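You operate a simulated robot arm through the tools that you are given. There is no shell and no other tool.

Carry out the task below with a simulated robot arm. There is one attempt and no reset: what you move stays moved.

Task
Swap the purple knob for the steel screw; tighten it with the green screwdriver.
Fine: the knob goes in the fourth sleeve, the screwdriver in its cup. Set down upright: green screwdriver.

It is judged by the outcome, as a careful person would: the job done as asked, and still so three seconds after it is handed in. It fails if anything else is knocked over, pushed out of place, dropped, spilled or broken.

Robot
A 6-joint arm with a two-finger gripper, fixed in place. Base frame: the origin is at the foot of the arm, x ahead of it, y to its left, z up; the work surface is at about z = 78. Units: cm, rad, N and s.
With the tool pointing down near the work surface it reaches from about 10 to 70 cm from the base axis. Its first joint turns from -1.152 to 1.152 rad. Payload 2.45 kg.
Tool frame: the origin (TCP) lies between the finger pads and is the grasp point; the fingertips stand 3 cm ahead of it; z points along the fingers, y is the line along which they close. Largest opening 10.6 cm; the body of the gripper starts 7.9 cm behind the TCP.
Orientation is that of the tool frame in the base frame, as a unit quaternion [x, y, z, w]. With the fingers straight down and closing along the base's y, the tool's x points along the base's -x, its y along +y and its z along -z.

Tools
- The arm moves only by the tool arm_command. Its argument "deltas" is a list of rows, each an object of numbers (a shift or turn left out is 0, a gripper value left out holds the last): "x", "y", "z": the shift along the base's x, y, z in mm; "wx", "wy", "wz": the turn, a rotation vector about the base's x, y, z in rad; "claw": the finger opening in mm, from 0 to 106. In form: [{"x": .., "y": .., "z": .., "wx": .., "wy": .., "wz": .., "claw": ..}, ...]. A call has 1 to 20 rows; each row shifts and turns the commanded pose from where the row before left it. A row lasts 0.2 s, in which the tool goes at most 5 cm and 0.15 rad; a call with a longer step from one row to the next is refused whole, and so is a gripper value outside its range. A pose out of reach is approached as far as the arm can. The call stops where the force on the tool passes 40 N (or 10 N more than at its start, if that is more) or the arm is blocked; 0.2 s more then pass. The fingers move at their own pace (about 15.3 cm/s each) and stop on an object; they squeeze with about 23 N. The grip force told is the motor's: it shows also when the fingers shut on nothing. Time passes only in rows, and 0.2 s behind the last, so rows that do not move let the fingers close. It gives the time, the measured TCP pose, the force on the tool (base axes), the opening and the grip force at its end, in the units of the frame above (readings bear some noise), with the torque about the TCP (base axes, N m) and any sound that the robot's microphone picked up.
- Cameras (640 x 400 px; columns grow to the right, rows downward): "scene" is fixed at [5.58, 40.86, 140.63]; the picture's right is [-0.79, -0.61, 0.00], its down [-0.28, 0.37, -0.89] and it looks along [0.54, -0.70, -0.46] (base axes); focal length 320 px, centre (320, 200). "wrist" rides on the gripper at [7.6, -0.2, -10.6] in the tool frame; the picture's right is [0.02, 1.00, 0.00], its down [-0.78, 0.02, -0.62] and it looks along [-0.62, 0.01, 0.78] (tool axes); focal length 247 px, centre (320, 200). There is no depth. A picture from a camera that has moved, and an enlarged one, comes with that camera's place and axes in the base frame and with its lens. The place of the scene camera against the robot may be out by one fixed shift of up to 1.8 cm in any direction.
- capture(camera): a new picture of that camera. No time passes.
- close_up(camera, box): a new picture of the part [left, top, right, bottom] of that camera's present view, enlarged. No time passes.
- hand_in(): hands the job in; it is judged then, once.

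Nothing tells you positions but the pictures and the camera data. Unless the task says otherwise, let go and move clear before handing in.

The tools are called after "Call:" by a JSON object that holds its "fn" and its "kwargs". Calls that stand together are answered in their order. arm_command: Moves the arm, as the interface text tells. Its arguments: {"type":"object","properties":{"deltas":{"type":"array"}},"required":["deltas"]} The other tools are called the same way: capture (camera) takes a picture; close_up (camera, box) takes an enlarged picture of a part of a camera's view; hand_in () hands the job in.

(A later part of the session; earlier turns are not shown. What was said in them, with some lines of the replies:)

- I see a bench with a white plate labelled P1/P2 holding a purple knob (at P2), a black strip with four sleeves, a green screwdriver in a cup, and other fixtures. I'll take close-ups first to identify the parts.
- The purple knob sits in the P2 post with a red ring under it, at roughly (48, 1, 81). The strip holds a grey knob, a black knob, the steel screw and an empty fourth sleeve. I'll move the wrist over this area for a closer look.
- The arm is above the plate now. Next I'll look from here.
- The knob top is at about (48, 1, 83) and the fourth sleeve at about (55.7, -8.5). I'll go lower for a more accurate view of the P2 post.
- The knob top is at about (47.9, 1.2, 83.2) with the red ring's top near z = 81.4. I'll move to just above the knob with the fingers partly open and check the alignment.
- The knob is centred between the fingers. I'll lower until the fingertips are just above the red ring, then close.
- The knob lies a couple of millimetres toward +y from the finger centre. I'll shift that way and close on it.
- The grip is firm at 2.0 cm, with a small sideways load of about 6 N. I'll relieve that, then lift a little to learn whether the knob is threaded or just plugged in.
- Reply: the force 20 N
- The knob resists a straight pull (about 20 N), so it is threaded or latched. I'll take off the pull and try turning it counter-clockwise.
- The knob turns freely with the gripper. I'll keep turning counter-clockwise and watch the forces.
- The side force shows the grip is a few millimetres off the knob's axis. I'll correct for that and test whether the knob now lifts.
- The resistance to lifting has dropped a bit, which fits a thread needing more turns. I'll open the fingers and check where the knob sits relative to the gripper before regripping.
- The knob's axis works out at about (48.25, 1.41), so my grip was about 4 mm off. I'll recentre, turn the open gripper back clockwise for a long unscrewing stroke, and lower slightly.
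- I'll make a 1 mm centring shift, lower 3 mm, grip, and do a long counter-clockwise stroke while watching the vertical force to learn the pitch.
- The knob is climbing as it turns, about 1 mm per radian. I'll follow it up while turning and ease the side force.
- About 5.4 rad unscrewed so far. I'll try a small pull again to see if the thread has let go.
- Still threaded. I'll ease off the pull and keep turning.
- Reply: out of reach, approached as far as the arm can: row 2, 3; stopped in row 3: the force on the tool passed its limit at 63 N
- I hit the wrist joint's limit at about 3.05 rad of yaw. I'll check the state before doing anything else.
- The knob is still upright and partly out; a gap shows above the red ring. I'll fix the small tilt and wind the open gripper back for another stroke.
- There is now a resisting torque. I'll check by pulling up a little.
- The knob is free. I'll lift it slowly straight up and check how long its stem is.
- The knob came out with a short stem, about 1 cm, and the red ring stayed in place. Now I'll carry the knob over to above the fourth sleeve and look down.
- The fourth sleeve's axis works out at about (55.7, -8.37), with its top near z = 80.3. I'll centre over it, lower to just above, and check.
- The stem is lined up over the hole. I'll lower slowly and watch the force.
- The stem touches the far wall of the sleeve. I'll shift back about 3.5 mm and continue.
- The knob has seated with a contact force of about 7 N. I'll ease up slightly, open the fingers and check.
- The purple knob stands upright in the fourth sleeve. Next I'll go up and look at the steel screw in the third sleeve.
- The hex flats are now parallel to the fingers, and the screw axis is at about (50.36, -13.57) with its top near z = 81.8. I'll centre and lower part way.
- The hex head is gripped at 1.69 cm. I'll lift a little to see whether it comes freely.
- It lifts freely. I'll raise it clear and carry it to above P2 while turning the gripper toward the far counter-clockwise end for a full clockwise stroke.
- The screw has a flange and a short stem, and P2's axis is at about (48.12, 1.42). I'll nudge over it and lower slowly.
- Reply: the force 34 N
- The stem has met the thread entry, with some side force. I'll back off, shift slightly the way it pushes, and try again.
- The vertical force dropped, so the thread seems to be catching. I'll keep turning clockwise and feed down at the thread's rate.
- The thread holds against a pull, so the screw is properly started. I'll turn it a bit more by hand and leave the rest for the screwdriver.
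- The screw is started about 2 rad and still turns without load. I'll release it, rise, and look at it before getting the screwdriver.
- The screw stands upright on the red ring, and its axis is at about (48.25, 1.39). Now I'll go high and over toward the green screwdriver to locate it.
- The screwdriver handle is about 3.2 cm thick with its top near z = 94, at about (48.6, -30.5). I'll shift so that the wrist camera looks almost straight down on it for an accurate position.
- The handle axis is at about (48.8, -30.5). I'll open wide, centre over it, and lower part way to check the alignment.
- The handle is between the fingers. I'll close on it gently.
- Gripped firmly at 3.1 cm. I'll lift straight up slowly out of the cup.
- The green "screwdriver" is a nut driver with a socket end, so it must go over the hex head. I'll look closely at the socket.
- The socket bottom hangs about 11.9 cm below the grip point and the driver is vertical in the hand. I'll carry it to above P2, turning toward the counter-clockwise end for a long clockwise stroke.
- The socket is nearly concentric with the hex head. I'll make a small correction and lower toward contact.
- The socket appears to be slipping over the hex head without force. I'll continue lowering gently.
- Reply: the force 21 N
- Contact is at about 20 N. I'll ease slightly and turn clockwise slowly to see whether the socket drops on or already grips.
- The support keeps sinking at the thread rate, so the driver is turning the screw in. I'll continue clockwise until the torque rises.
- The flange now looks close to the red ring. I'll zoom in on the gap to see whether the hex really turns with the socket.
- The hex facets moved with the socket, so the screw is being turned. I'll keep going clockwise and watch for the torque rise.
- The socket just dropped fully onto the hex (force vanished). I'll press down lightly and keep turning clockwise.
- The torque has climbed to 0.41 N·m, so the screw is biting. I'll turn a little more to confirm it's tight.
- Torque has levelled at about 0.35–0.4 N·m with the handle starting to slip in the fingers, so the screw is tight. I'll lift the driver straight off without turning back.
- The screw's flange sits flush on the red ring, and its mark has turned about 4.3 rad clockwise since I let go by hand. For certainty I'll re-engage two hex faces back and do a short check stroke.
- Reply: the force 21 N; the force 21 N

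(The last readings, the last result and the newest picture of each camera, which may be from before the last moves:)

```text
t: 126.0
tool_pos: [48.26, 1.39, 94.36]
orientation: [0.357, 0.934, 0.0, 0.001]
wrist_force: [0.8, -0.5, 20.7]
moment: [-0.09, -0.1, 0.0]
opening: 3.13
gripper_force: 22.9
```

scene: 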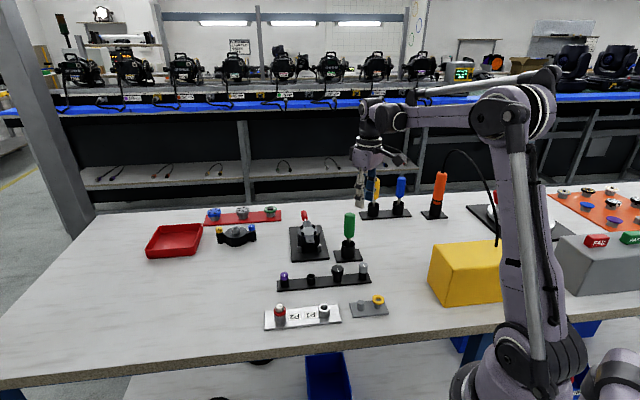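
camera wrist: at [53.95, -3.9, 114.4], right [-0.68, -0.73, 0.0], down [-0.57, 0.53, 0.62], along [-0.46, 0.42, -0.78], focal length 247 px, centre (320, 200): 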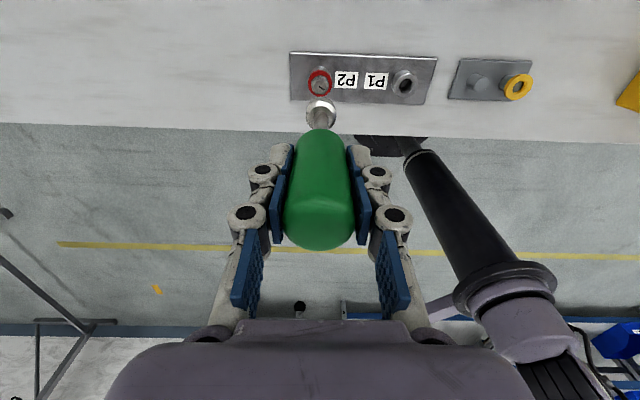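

The socket is resting on the hex corners. I'll ease the push and turn clockwise until it drops on.

Call:
{"fn": "arm_command", "kwargs": {"deltas": [{"z": 0.8}, {"wz": -0.1}, {"wz": -0.1}, {"wz": -0.1}, {}]}}

Call:
{"fn": "arm_command", "kwargs": {"deltas": [{"wz": -0.1}, {"wz": -0.1}, {"wz": -0.1}, {}]}}

Call:
{"fn": "close_up", "kwargs": {"camera": "scene", "box": [273, 291, 298, 316]}}

```text
t: 127.2
tool_pos: [48.13, 1.42, 94.38]
orientation: [0.493, 0.87, 0.001, 0.0]
wrist_force: [-0.5, -1.2, 0.8]
moment: [-0.07, 0.05, 0.41]
opening: 3.13
gripper_force: 22.7
```

```text
t: 128.2
tool_pos: [48.14, 1.45, 94.33]
orientation: [0.617, 0.787, 0.0, 0.0]
wrist_force: [-1.0, -1.2, 2.1]
moment: [-0.06, 0.02, 0.24]
opening: 3.15
gripper_force: 23.5
```

```text
16.00 times, centred on (286, 304) of scene
camera zoom: at [5.57, 40.86, 140.64], right [-0.79, -0.61, 0.0], down [-0.28, 0.37, -0.89], along [0.54, -0.7, -0.46], focal length 5128 px, centre (872, -1456)
```

zoom: 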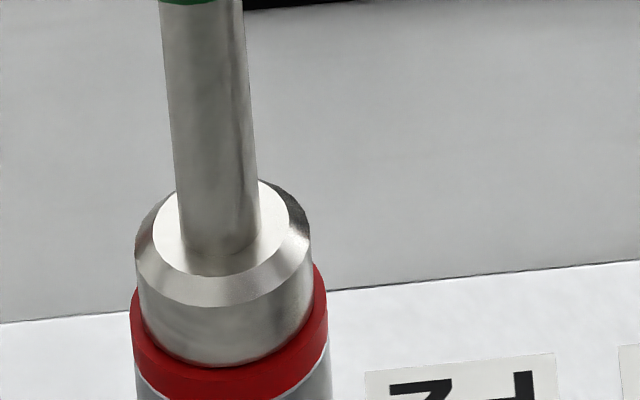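

The socket is fully on the hex, and the torque went straight to 0.41 N·m with the handle slipping, so the screw is tight. I'll relax the residual twist a touch so the socket doesn't jam, then lift.

Call:
{"fn": "arm_command", "kwargs": {"deltas": [{"wz": 0.05}, {}]}}

```text
t: 128.8
tool_pos: [48.11, 1.47, 94.26]
orientation: [0.596, 0.803, 0.001, -0.001]
wrist_force: [-3.4, 0.0, -0.5]
moment: [0.01, 0.37, 0.12]
opening: 3.2
gripper_force: 23.2
```

Call:
{"fn": "arm_command", "kwargs": {"deltas": [{"wz": 0.04}, {}]}}

```text
t: 129.4
tool_pos: [48.21, 1.42, 94.3]
orientation: [0.581, 0.814, 0.001, 0.001]
wrist_force: [-3.1, 1.0, 0.3]
moment: [0.2, 0.39, 0.12]
opening: 3.17
gripper_force: 23.1
```

Call:
{"fn": "arm_command", "kwargs": {"deltas": [{"wz": 0.03}, {"z": 1}, {"z": 1}, {}]}}

```text
t: 130.4
tool_pos: [48.23, 1.38, 94.47]
orientation: [0.569, 0.823, 0.001, 0.001]
wrist_force: [-3.9, 2.4, -15.6]
moment: [0.27, 0.32, 0.06]
opening: 3.18
gripper_force: 22.8
```

Call:
{"fn": "arm_command", "kwargs": {"deltas": [{"z": -1}, {"x": -0.7, "y": 0.4}, {"wz": 0.03}, {}]}}

Call:
{"fn": "arm_command", "kwargs": {"deltas": [{"z": 0.5}, {"z": 0.5}, {"z": 0.5}, {}]}}

```text
t: 131.4
tool_pos: [48.19, 1.4, 94.41]
orientation: [0.555, 0.832, 0.0, 0.001]
wrist_force: [1.8, -0.7, -2.7]
moment: [-0.11, -0.13, 0.03]
opening: 3.17
gripper_force: 23.0
```

```text
t: 132.4
tool_pos: [48.14, 1.36, 94.47]
orientation: [0.557, 0.831, 0.001, 0.001]
wrist_force: [1.3, -5.5, -7.1]
moment: [-0.67, -0.25, 0.08]
opening: 3.15
gripper_force: 23.1
```

Call:
{"fn": "arm_command", "kwargs": {"deltas": [{"y": -0.8}, {"wz": 0.04}, {}]}}

Call:
{"fn": "arm_command", "kwargs": {"deltas": [{"z": 0.7}, {"z": 0.7}, {"z": 0.7}, {}]}}

Call:
{"fn": "close_up", "kwargs": {"camera": "scene", "box": [273, 291, 298, 316]}}

```text
t: 133.2
tool_pos: [48.01, 1.41, 94.66]
orientation: [0.539, 0.843, 0.001, 0.0]
wrist_force: [2.6, -2.4, -2.3]
moment: [-0.33, -0.2, 0.01]
opening: 3.17
gripper_force: 22.4
```

```text
t: 134.2
tool_pos: [48.19, 1.39, 94.87]
orientation: [0.539, 0.842, 0.001, 0.0]
wrist_force: [-0.9, 1.1, -1.2]
moment: [0.16, 0.03, -0.01]
opening: 3.18
gripper_force: 23.2
```

```text
16.00 times, centred on (286, 304) of scene
camera zoom: at [5.58, 40.86, 140.63], right [-0.79, -0.61, 0.0], down [-0.28, 0.37, -0.89], along [0.54, -0.7, -0.46], focal length 5128 px, centre (872, -1456)
```

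zoom: 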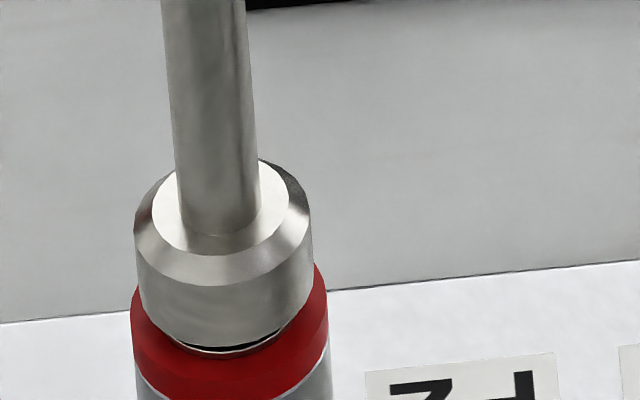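

The socket is sliding off cleanly now. I'll lift it clear.

Call:
{"fn": "arm_command", "kwargs": {"deltas": [{"z": 1.5}, {"z": 1.5}, {"z": 2}, {"z": 3}, {"z": 4}, {}]}}

Call:
{"fn": "arm_command", "kwargs": {"deltas": [{"z": 10}, {"z": 20}, {"z": 20}, {"z": 20}, {}]}}

Call:
{"fn": "close_up", "kwargs": {"camera": "scene", "box": [273, 291, 298, 316]}}

Call:
{"fn": "close_up", "kwargs": {"camera": "scene", "box": [240, 190, 340, 330]}}

Call:
{"fn": "capture", "kwargs": {"camera": "wrist"}}

```text
t: 135.6
tool_pos: [48.22, 1.32, 96.05]
orientation: [0.54, 0.842, 0.0, 0.001]
wrist_force: [0.4, 0.0, -1.3]
moment: [0.01, -0.02, 0.0]
opening: 3.16
gripper_force: 22.9
```

```text
t: 136.8
tool_pos: [48.05, 1.35, 102.97]
orientation: [0.54, 0.842, 0.001, 0.0]
wrist_force: [-0.1, 0.6, -0.9]
moment: [0.01, -0.02, -0.03]
opening: 3.18
gripper_force: 22.8
```

```text
16.00 times, centred on (286, 304) of scene
camera zoom: at [5.58, 40.86, 140.63], right [-0.79, -0.61, 0.0], down [-0.28, 0.37, -0.89], along [0.54, -0.7, -0.46], focal length 5128 px, centre (872, -1456)
```

zoom: 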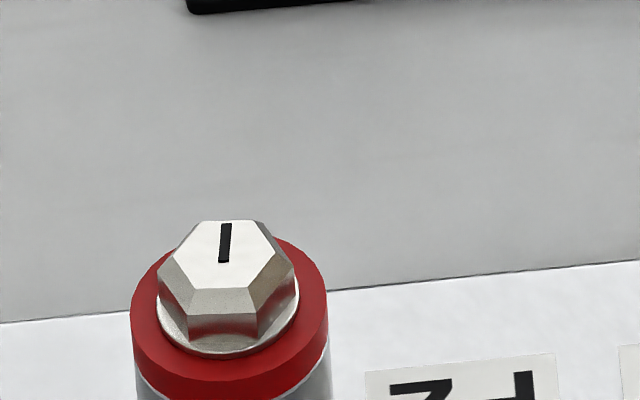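

```text
2.86 times, centred on (290, 260) of scene
camera zoom: at [5.58, 40.86, 140.63], right [-0.79, -0.61, 0.0], down [-0.28, 0.37, -0.89], along [0.54, -0.7, -0.46], focal length 916 px, centre (406, 29)
```

zoom: 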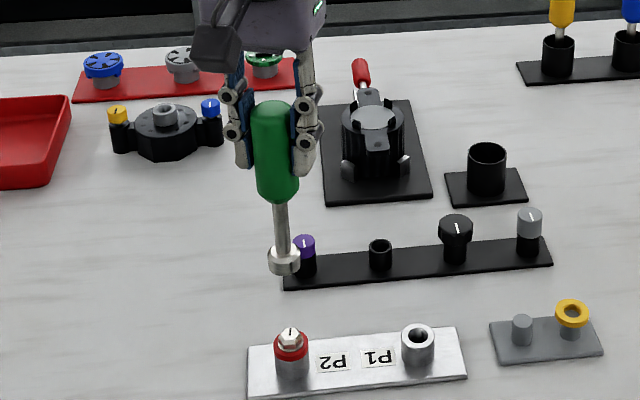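

```text
taken
camera wrist: at [44.88, 8.22, 113.7], right [0.9, 0.44, 0.0], down [0.34, -0.7, 0.62], along [0.27, -0.56, -0.78], focal length 247 px, centre (320, 200)
```

wrist: 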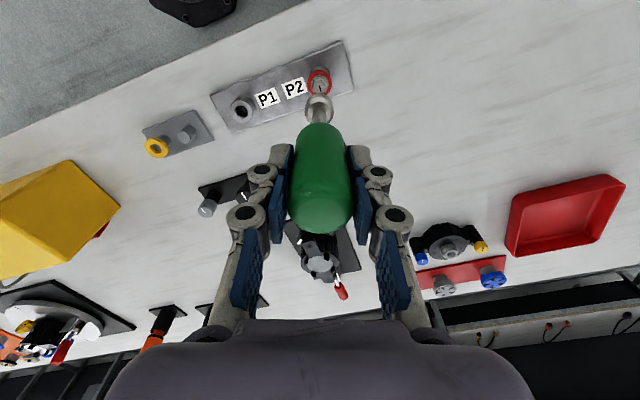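

The mark hasn't moved, which confirms the screw is tight. Now I'll carry the driver back to its cup.

Call:
{"fn": "arm_command", "kwargs": {"deltas": [{"z": 12}, {"y": -15, "wz": 0.1}, {"y": -29, "wz": 0.1}, {"y": -29, "wz": 0.1}, {"y": -29, "wz": 0.1}, {"y": -29, "wz": 0.1}, {"y": -29, "wz": 0.1}, {"y": -29, "wz": 0.1}, {"y": -29, "wz": 0.1}, {"y": -29, "wz": 0.1}, {"y": -29, "wz": 0.1}, {"y": -25, "wz": 0.1}, {"y": -18, "x": 3, "wz": 0.041}, {}, {}]}}

Call:
{"fn": "close_up", "kwargs": {"camera": "wrist", "box": [280, 60, 360, 150]}}

Call:
{"fn": "close_up", "kwargs": {"camera": "scene", "box": [310, 150, 390, 270]}}

```text
t: 140.0
tool_pos: [48.41, -30.41, 104.11]
orientation: [-0.001, 1.0, 0.002, 0.0]
wrist_force: [-0.1, 0.2, -1.8]
moment: [-0.03, 0.0, 0.01]
opening: 3.16
gripper_force: 23.0
```

```text
4.44 times, centred on (320, 105) of wrist
camera zoom: at [40.84, -30.69, 114.92], right [-0.02, 1.0, 0.0], down [0.78, 0.02, 0.62], along [0.62, 0.02, -0.78], focal length 1098 px, centre (320, 622)
```

zoom: 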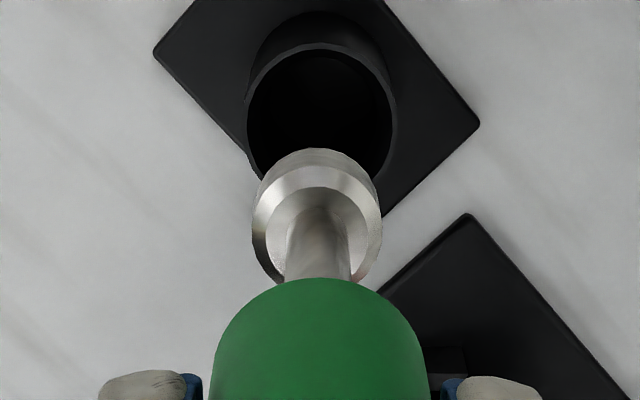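

```text
3.33 times, centred on (350, 210) of scene
camera zoom: at [5.58, 40.86, 140.64], right [-0.79, -0.61, 0.0], down [-0.28, 0.37, -0.89], along [0.54, -0.7, -0.46], focal length 1068 px, centre (220, 167)
```

zoom: 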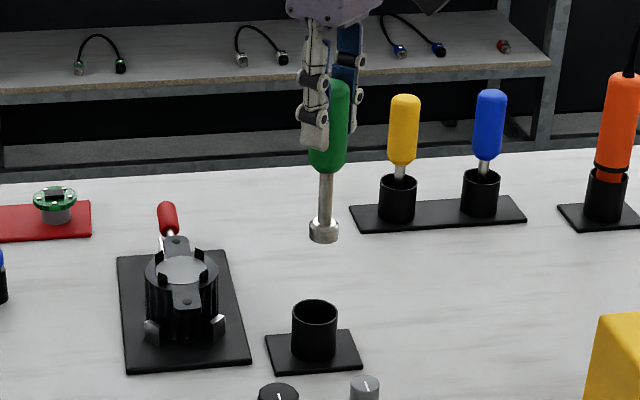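

Call:
{"fn": "arm_command", "kwargs": {"deltas": [{"x": 2.5, "y": 0.7}, {"z": -20}, {"z": -20}, {"z": -12}, {}]}}

Call:
{"fn": "close_up", "kwargs": {"camera": "wrist", "box": [280, 60, 360, 150]}}

Call:
{"fn": "close_up", "kwargs": {"camera": "scene", "box": [325, 200, 375, 270]}}

```text
t: 141.2
tool_pos: [48.6, -30.47, 98.92]
orientation: [-0.001, 1.0, 0.001, 0.0]
wrist_force: [-0.1, 0.2, -1.0]
moment: [0.02, -0.03, 0.0]
opening: 3.18
gripper_force: 23.1
```

```text
4.44 times, centred on (320, 105) of wrist
camera zoom: at [41.07, -30.73, 109.67], right [-0.02, 1.0, 0.0], down [0.78, 0.02, 0.62], along [0.62, 0.02, -0.78], focal length 1098 px, centre (320, 622)
```

zoom: 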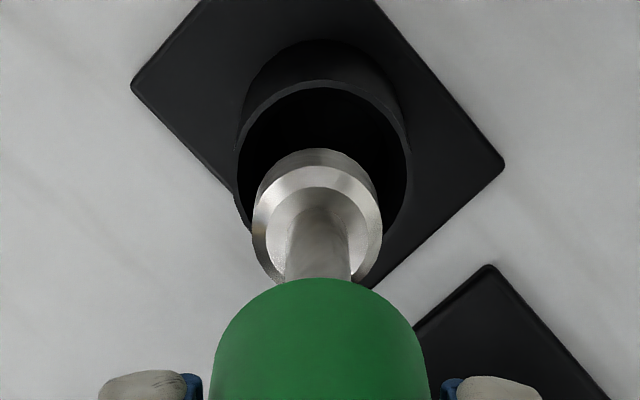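

```text
5.71 times, centred on (350, 235) of scene
camera zoom: at [5.58, 40.86, 140.64], right [-0.79, -0.61, 0.0], down [-0.28, 0.37, -0.89], along [0.54, -0.7, -0.46], focal length 1832 px, centre (149, 0)
```

zoom: 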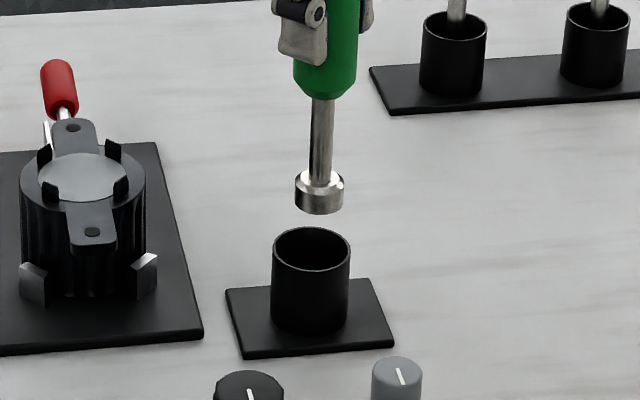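

Call:
{"fn": "arm_command", "kwargs": {"deltas": [{"x": 2.5, "y": 1.4}, {"z": -10}, {"z": -8}, {}]}}

Call:
{"fn": "close_up", "kwargs": {"camera": "wrist", "box": [280, 60, 360, 150]}}

Call:
{"fn": "close_up", "kwargs": {"camera": "scene", "box": [325, 200, 375, 270]}}

```text
t: 142.2
tool_pos: [48.83, -30.22, 97.2]
orientation: [-0.001, 1.0, 0.0, 0.001]
wrist_force: [0.8, 0.3, -0.9]
moment: [0.02, 0.0, 0.01]
opening: 3.19
gripper_force: 23.0
```

```text
4.44 times, centred on (320, 105) of wrist
camera zoom: at [41.42, -30.48, 107.85], right [-0.02, 1.0, 0.0], down [0.78, 0.02, 0.62], along [0.62, 0.02, -0.78], focal length 1098 px, centre (320, 622)
```

zoom: 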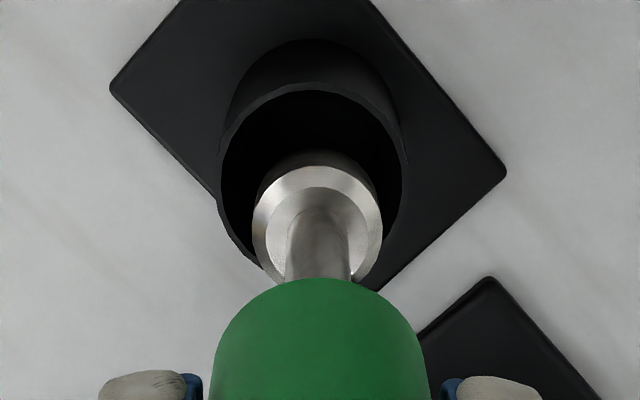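

```text
5.71 times, centred on (350, 235) of scene
camera zoom: at [5.58, 40.86, 140.64], right [-0.79, -0.61, 0.0], down [-0.28, 0.37, -0.89], along [0.54, -0.7, -0.46], focal length 1832 px, centre (149, 0)
```

zoom: 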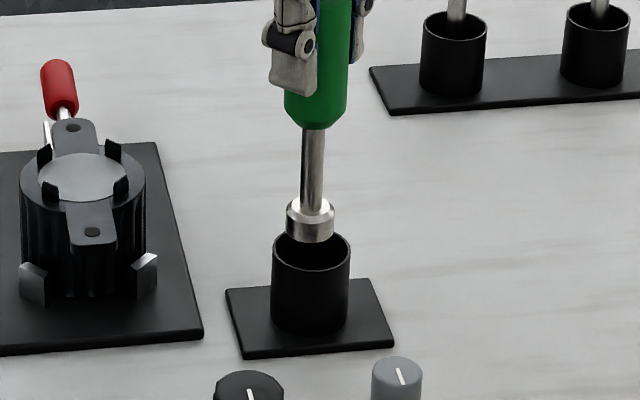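

The socket is lined up over the cup mouth. I'll lower into the cup carefully.

Call:
{"fn": "arm_command", "kwargs": {"deltas": [{"y": -0.6, "z": -6}, {"z": -8}, {"z": -8}, {"z": -8}, {}]}}

Call:
{"fn": "close_up", "kwargs": {"camera": "scene", "box": [325, 200, 375, 270]}}

Call:
{"fn": "close_up", "kwargs": {"camera": "wrist", "box": [280, 60, 360, 150]}}

```text
t: 143.4
tool_pos: [48.86, -30.32, 94.09]
orientation: [-0.001, 1.0, 0.0, 0.001]
wrist_force: [-0.2, -0.5, -1.0]
moment: [0.0, 0.0, 0.01]
opening: 3.16
gripper_force: 23.1
```

```text
5.71 times, centred on (350, 235) of scene
camera zoom: at [5.58, 40.86, 140.64], right [-0.79, -0.61, 0.0], down [-0.28, 0.37, -0.89], along [0.54, -0.7, -0.46], focal length 1832 px, centre (149, 0)
```

zoom: 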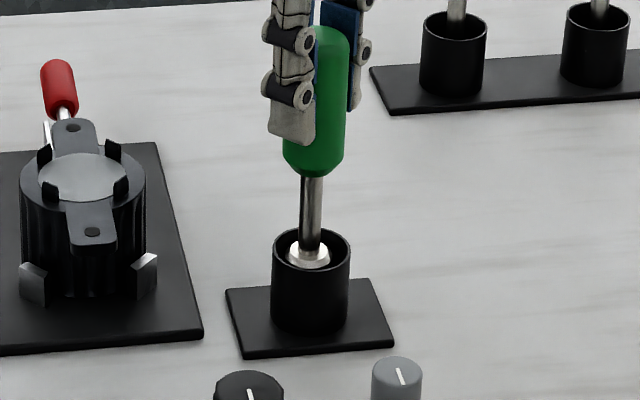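

```text
4.44 times, centred on (320, 105) of wrist
camera zoom: at [41.46, -30.61, 104.84], right [-0.02, 1.0, 0.0], down [0.78, 0.02, 0.62], along [0.62, 0.02, -0.78], focal length 1098 px, centre (320, 622)
```

zoom: 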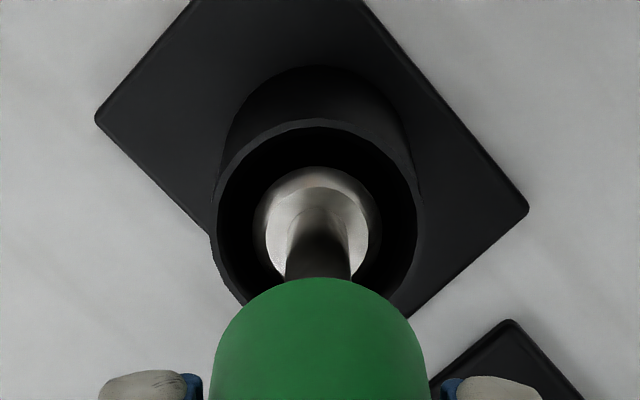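

It is going in centred. I'll lower the rest of the way and feel for the floor.

Call:
{"fn": "arm_command", "kwargs": {"deltas": [{"z": -7}, {"z": -7}, {"z": -6}, {}]}}

Call:
{"fn": "arm_command", "kwargs": {"deltas": [{"z": -2}, {"z": -1}, {}]}}

```text
t: 144.4
tool_pos: [48.97, -30.45, 92.21]
orientation: [-0.001, 1.0, 0.001, 0.0]
wrist_force: [-0.2, 0.0, -0.3]
moment: [0.0, -0.01, 0.02]
opening: 3.15
gripper_force: 23.5
```

```text
t: 145.2
tool_pos: [48.96, -30.28, 91.86]
orientation: [-0.001, 1.0, 0.001, 0.0]
wrist_force: [-0.7, 0.5, -1.6]
moment: [-0.02, -0.02, -0.03]
opening: 3.16
gripper_force: 22.9
```

Call:
{"fn": "arm_command", "kwargs": {"deltas": [{"z": -1}, {"z": -1}, {}]}}

Call:
{"fn": "arm_command", "kwargs": {"deltas": [{"z": -1}, {"z": -0.7}, {}]}}

```text
t: 146.0
tool_pos: [49.01, -30.41, 91.69]
orientation: [-0.001, 1.0, 0.001, 0.0]
wrist_force: [0.3, 0.2, -0.4]
moment: [-0.01, 0.0, 0.0]
opening: 3.16
gripper_force: 23.1
```

```text
t: 146.8
tool_pos: [48.95, -30.47, 91.43]
orientation: [-0.001, 1.0, 0.001, 0.0]
wrist_force: [0.4, 0.0, -1.9]
moment: [-0.02, -0.02, 0.0]
opening: 3.15
gripper_force: 22.8
```

Call:
{"fn": "arm_command", "kwargs": {"deltas": [{"z": -1}, {"z": -0.7}, {}]}}

Call:
{"fn": "arm_command", "kwargs": {"deltas": [{"z": -0.7}, {"z": -0.7}, {}]}}

Call:
{"fn": "close_up", "kwargs": {"camera": "scene", "box": [325, 190, 375, 260]}}

```text
t: 147.6
tool_pos: [49.0, -30.41, 91.36]
orientation: [-0.001, 1.0, 0.0, 0.0]
wrist_force: [-0.8, -1.0, 21.5]
moment: [-0.01, -0.05, -0.13]
opening: 3.16
gripper_force: 22.8
```

```text
t: 148.4
tool_pos: [48.82, -30.46, 91.35]
orientation: [0.0, 1.0, 0.0, 0.0]
wrist_force: [0.8, -0.7, 20.3]
moment: [-0.06, -0.06, -0.1]
opening: 3.14
gripper_force: 23.0
```

```text
5.71 times, centred on (350, 225) of scene
camera zoom: at [5.55, 40.87, 140.63], right [-0.79, -0.61, 0.0], down [-0.28, 0.37, -0.89], along [0.54, -0.7, -0.46], focal length 1832 px, centre (149, 57)
```

zoom: 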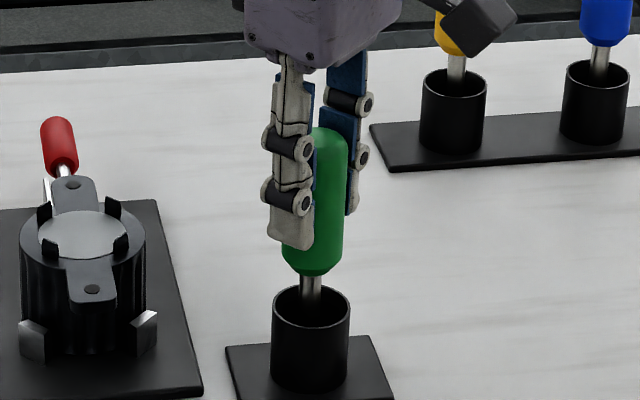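

The driver stands on the cup floor. I'll ease off the push, then open gently.

Call:
{"fn": "arm_command", "kwargs": {"deltas": [{"z": 0.9}, {"z": 0.8}, {}]}}

```text
t: 149.2
tool_pos: [48.96, -30.46, 91.18]
orientation: [-0.001, 1.0, 0.001, 0.0]
wrist_force: [-0.4, -0.2, -1.6]
moment: [0.02, 0.0, 0.0]
opening: 3.12
gripper_force: 23.2
```

Call:
{"fn": "arm_command", "kwargs": {"deltas": [{"z": -0.4}, {"claw": 34}, {"claw": 38}, {"claw": 45}, {"claw": 60}, {}, {}]}}

Call:
{"fn": "close_up", "kwargs": {"camera": "scene", "box": [325, 190, 375, 260]}}

Call:
{"fn": "close_up", "kwargs": {"camera": "wrist", "box": [240, 60, 400, 270]}}

```text
t: 150.8
tool_pos: [48.87, -30.44, 91.34]
orientation: [-0.001, 1.0, 0.001, -0.001]
wrist_force: [0.9, -0.8, 0.0]
moment: [0.01, 0.02, 0.03]
opening: 5.98
gripper_force: 0.1
```

```text
5.71 times, centred on (350, 225) of scene
camera zoom: at [5.58, 40.86, 140.63], right [-0.79, -0.61, 0.0], down [-0.28, 0.37, -0.89], along [0.54, -0.7, -0.46], focal length 1832 px, centre (149, 57)
```

zoom: 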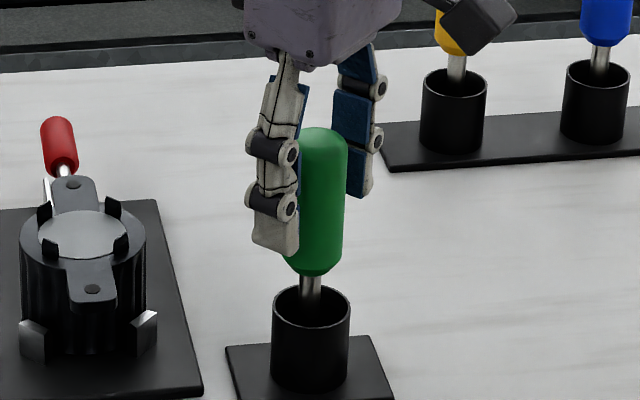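

```text
1.90 times, centred on (320, 165) of wrist
camera zoom: at [41.44, -30.64, 102.01], right [-0.02, 1.0, 0.0], down [0.78, 0.02, 0.62], along [0.62, 0.02, -0.78], focal length 470 px, centre (320, 267)
```

zoom: 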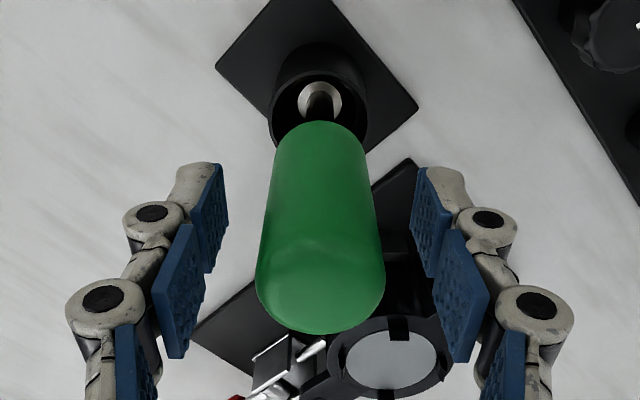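

The screwdriver stands upright in its cup by itself. I'll open a little wider and rise straight up, clear of it.

Call:
{"fn": "arm_command", "kwargs": {"deltas": [{"claw": 75}, {}, {"z": 10}, {"z": 20}, {"z": 30}, {"z": 35}, {"z": 35}, {"z": 35}, {}]}}

Call:
{"fn": "capture", "kwargs": {"camera": "scene"}}

Call:
{"fn": "close_up", "kwargs": {"camera": "scene", "box": [310, 200, 390, 270]}}

Call:
{"fn": "close_up", "kwargs": {"camera": "scene", "box": [255, 260, 395, 335]}}

```text
t: 152.8
tool_pos: [48.81, -30.09, 107.84]
orientation: [-0.001, 1.0, 0.001, 0.0]
wrist_force: [0.0, 0.3, -0.1]
moment: [-0.02, 0.0, 0.0]
opening: 7.54
gripper_force: 0.1
```

```text
taken
```

scene: 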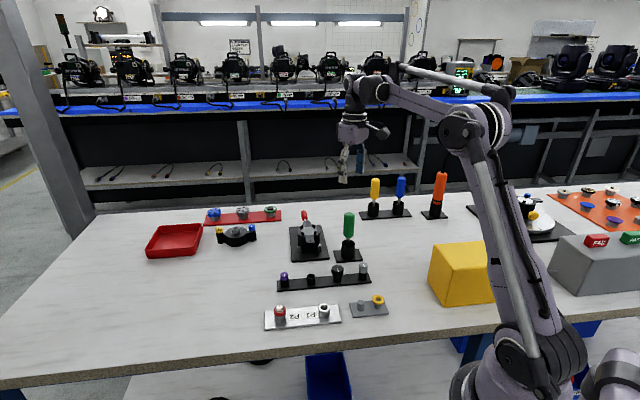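

```text
5.71 times, centred on (350, 235) of scene
camera zoom: at [5.58, 40.86, 140.63], right [-0.79, -0.61, 0.0], down [-0.28, 0.37, -0.89], along [0.54, -0.7, -0.46], focal length 1832 px, centre (149, 0)
```

zoom: 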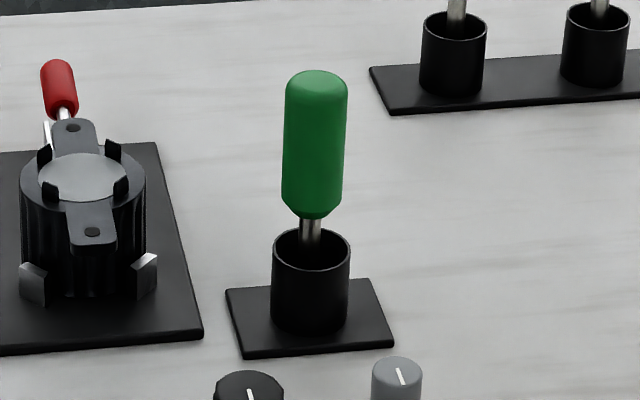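

```text
4.57 times, centred on (325, 298) of scene
camera zoom: at [5.58, 40.86, 140.63], right [-0.79, -0.61, 0.0], down [-0.28, 0.37, -0.89], along [0.54, -0.7, -0.46], focal length 1465 px, centre (297, -246)
```

zoom: 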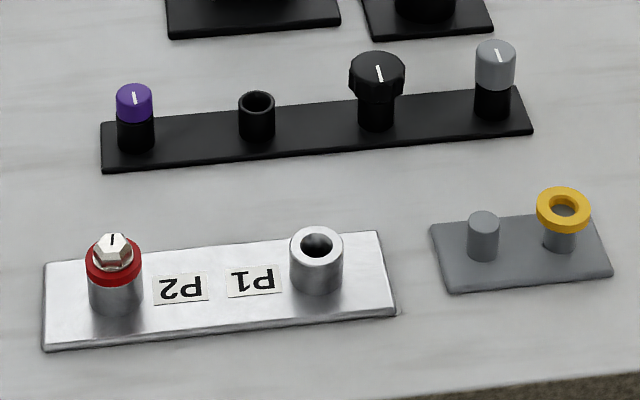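

The steel screw is tight in P2 on the red ring, the purple knob is in the fourth sleeve, and the green screwdriver stands upright in its cup. The arm is clear and nothing else has moved, so I'm handing in.

Call:
{"fn": "hand_in", "kwargs": {}}

```text
The job is handed in.
```

The swap is done and handed in. The steel screw is in P2 in place of the purple knob and tightened with the green screwdriver. I don't have the judge's result.

- **Screw:** It sits flush on the red ring. The driver reached about 0.4 N·m, where the handle starts to slip in the fingers. A second stroke with the driver did not move the screw's mark.
- **Knob:** It is upright in the fourth sleeve.
- **Screwdriver:** It stands upright in its cup without support. It turned out to be a hex-socket driver, so I fitted it over the screw's head.

In the last pictures nothing else had been knocked over or moved out of place, and the arm is clear of everything.
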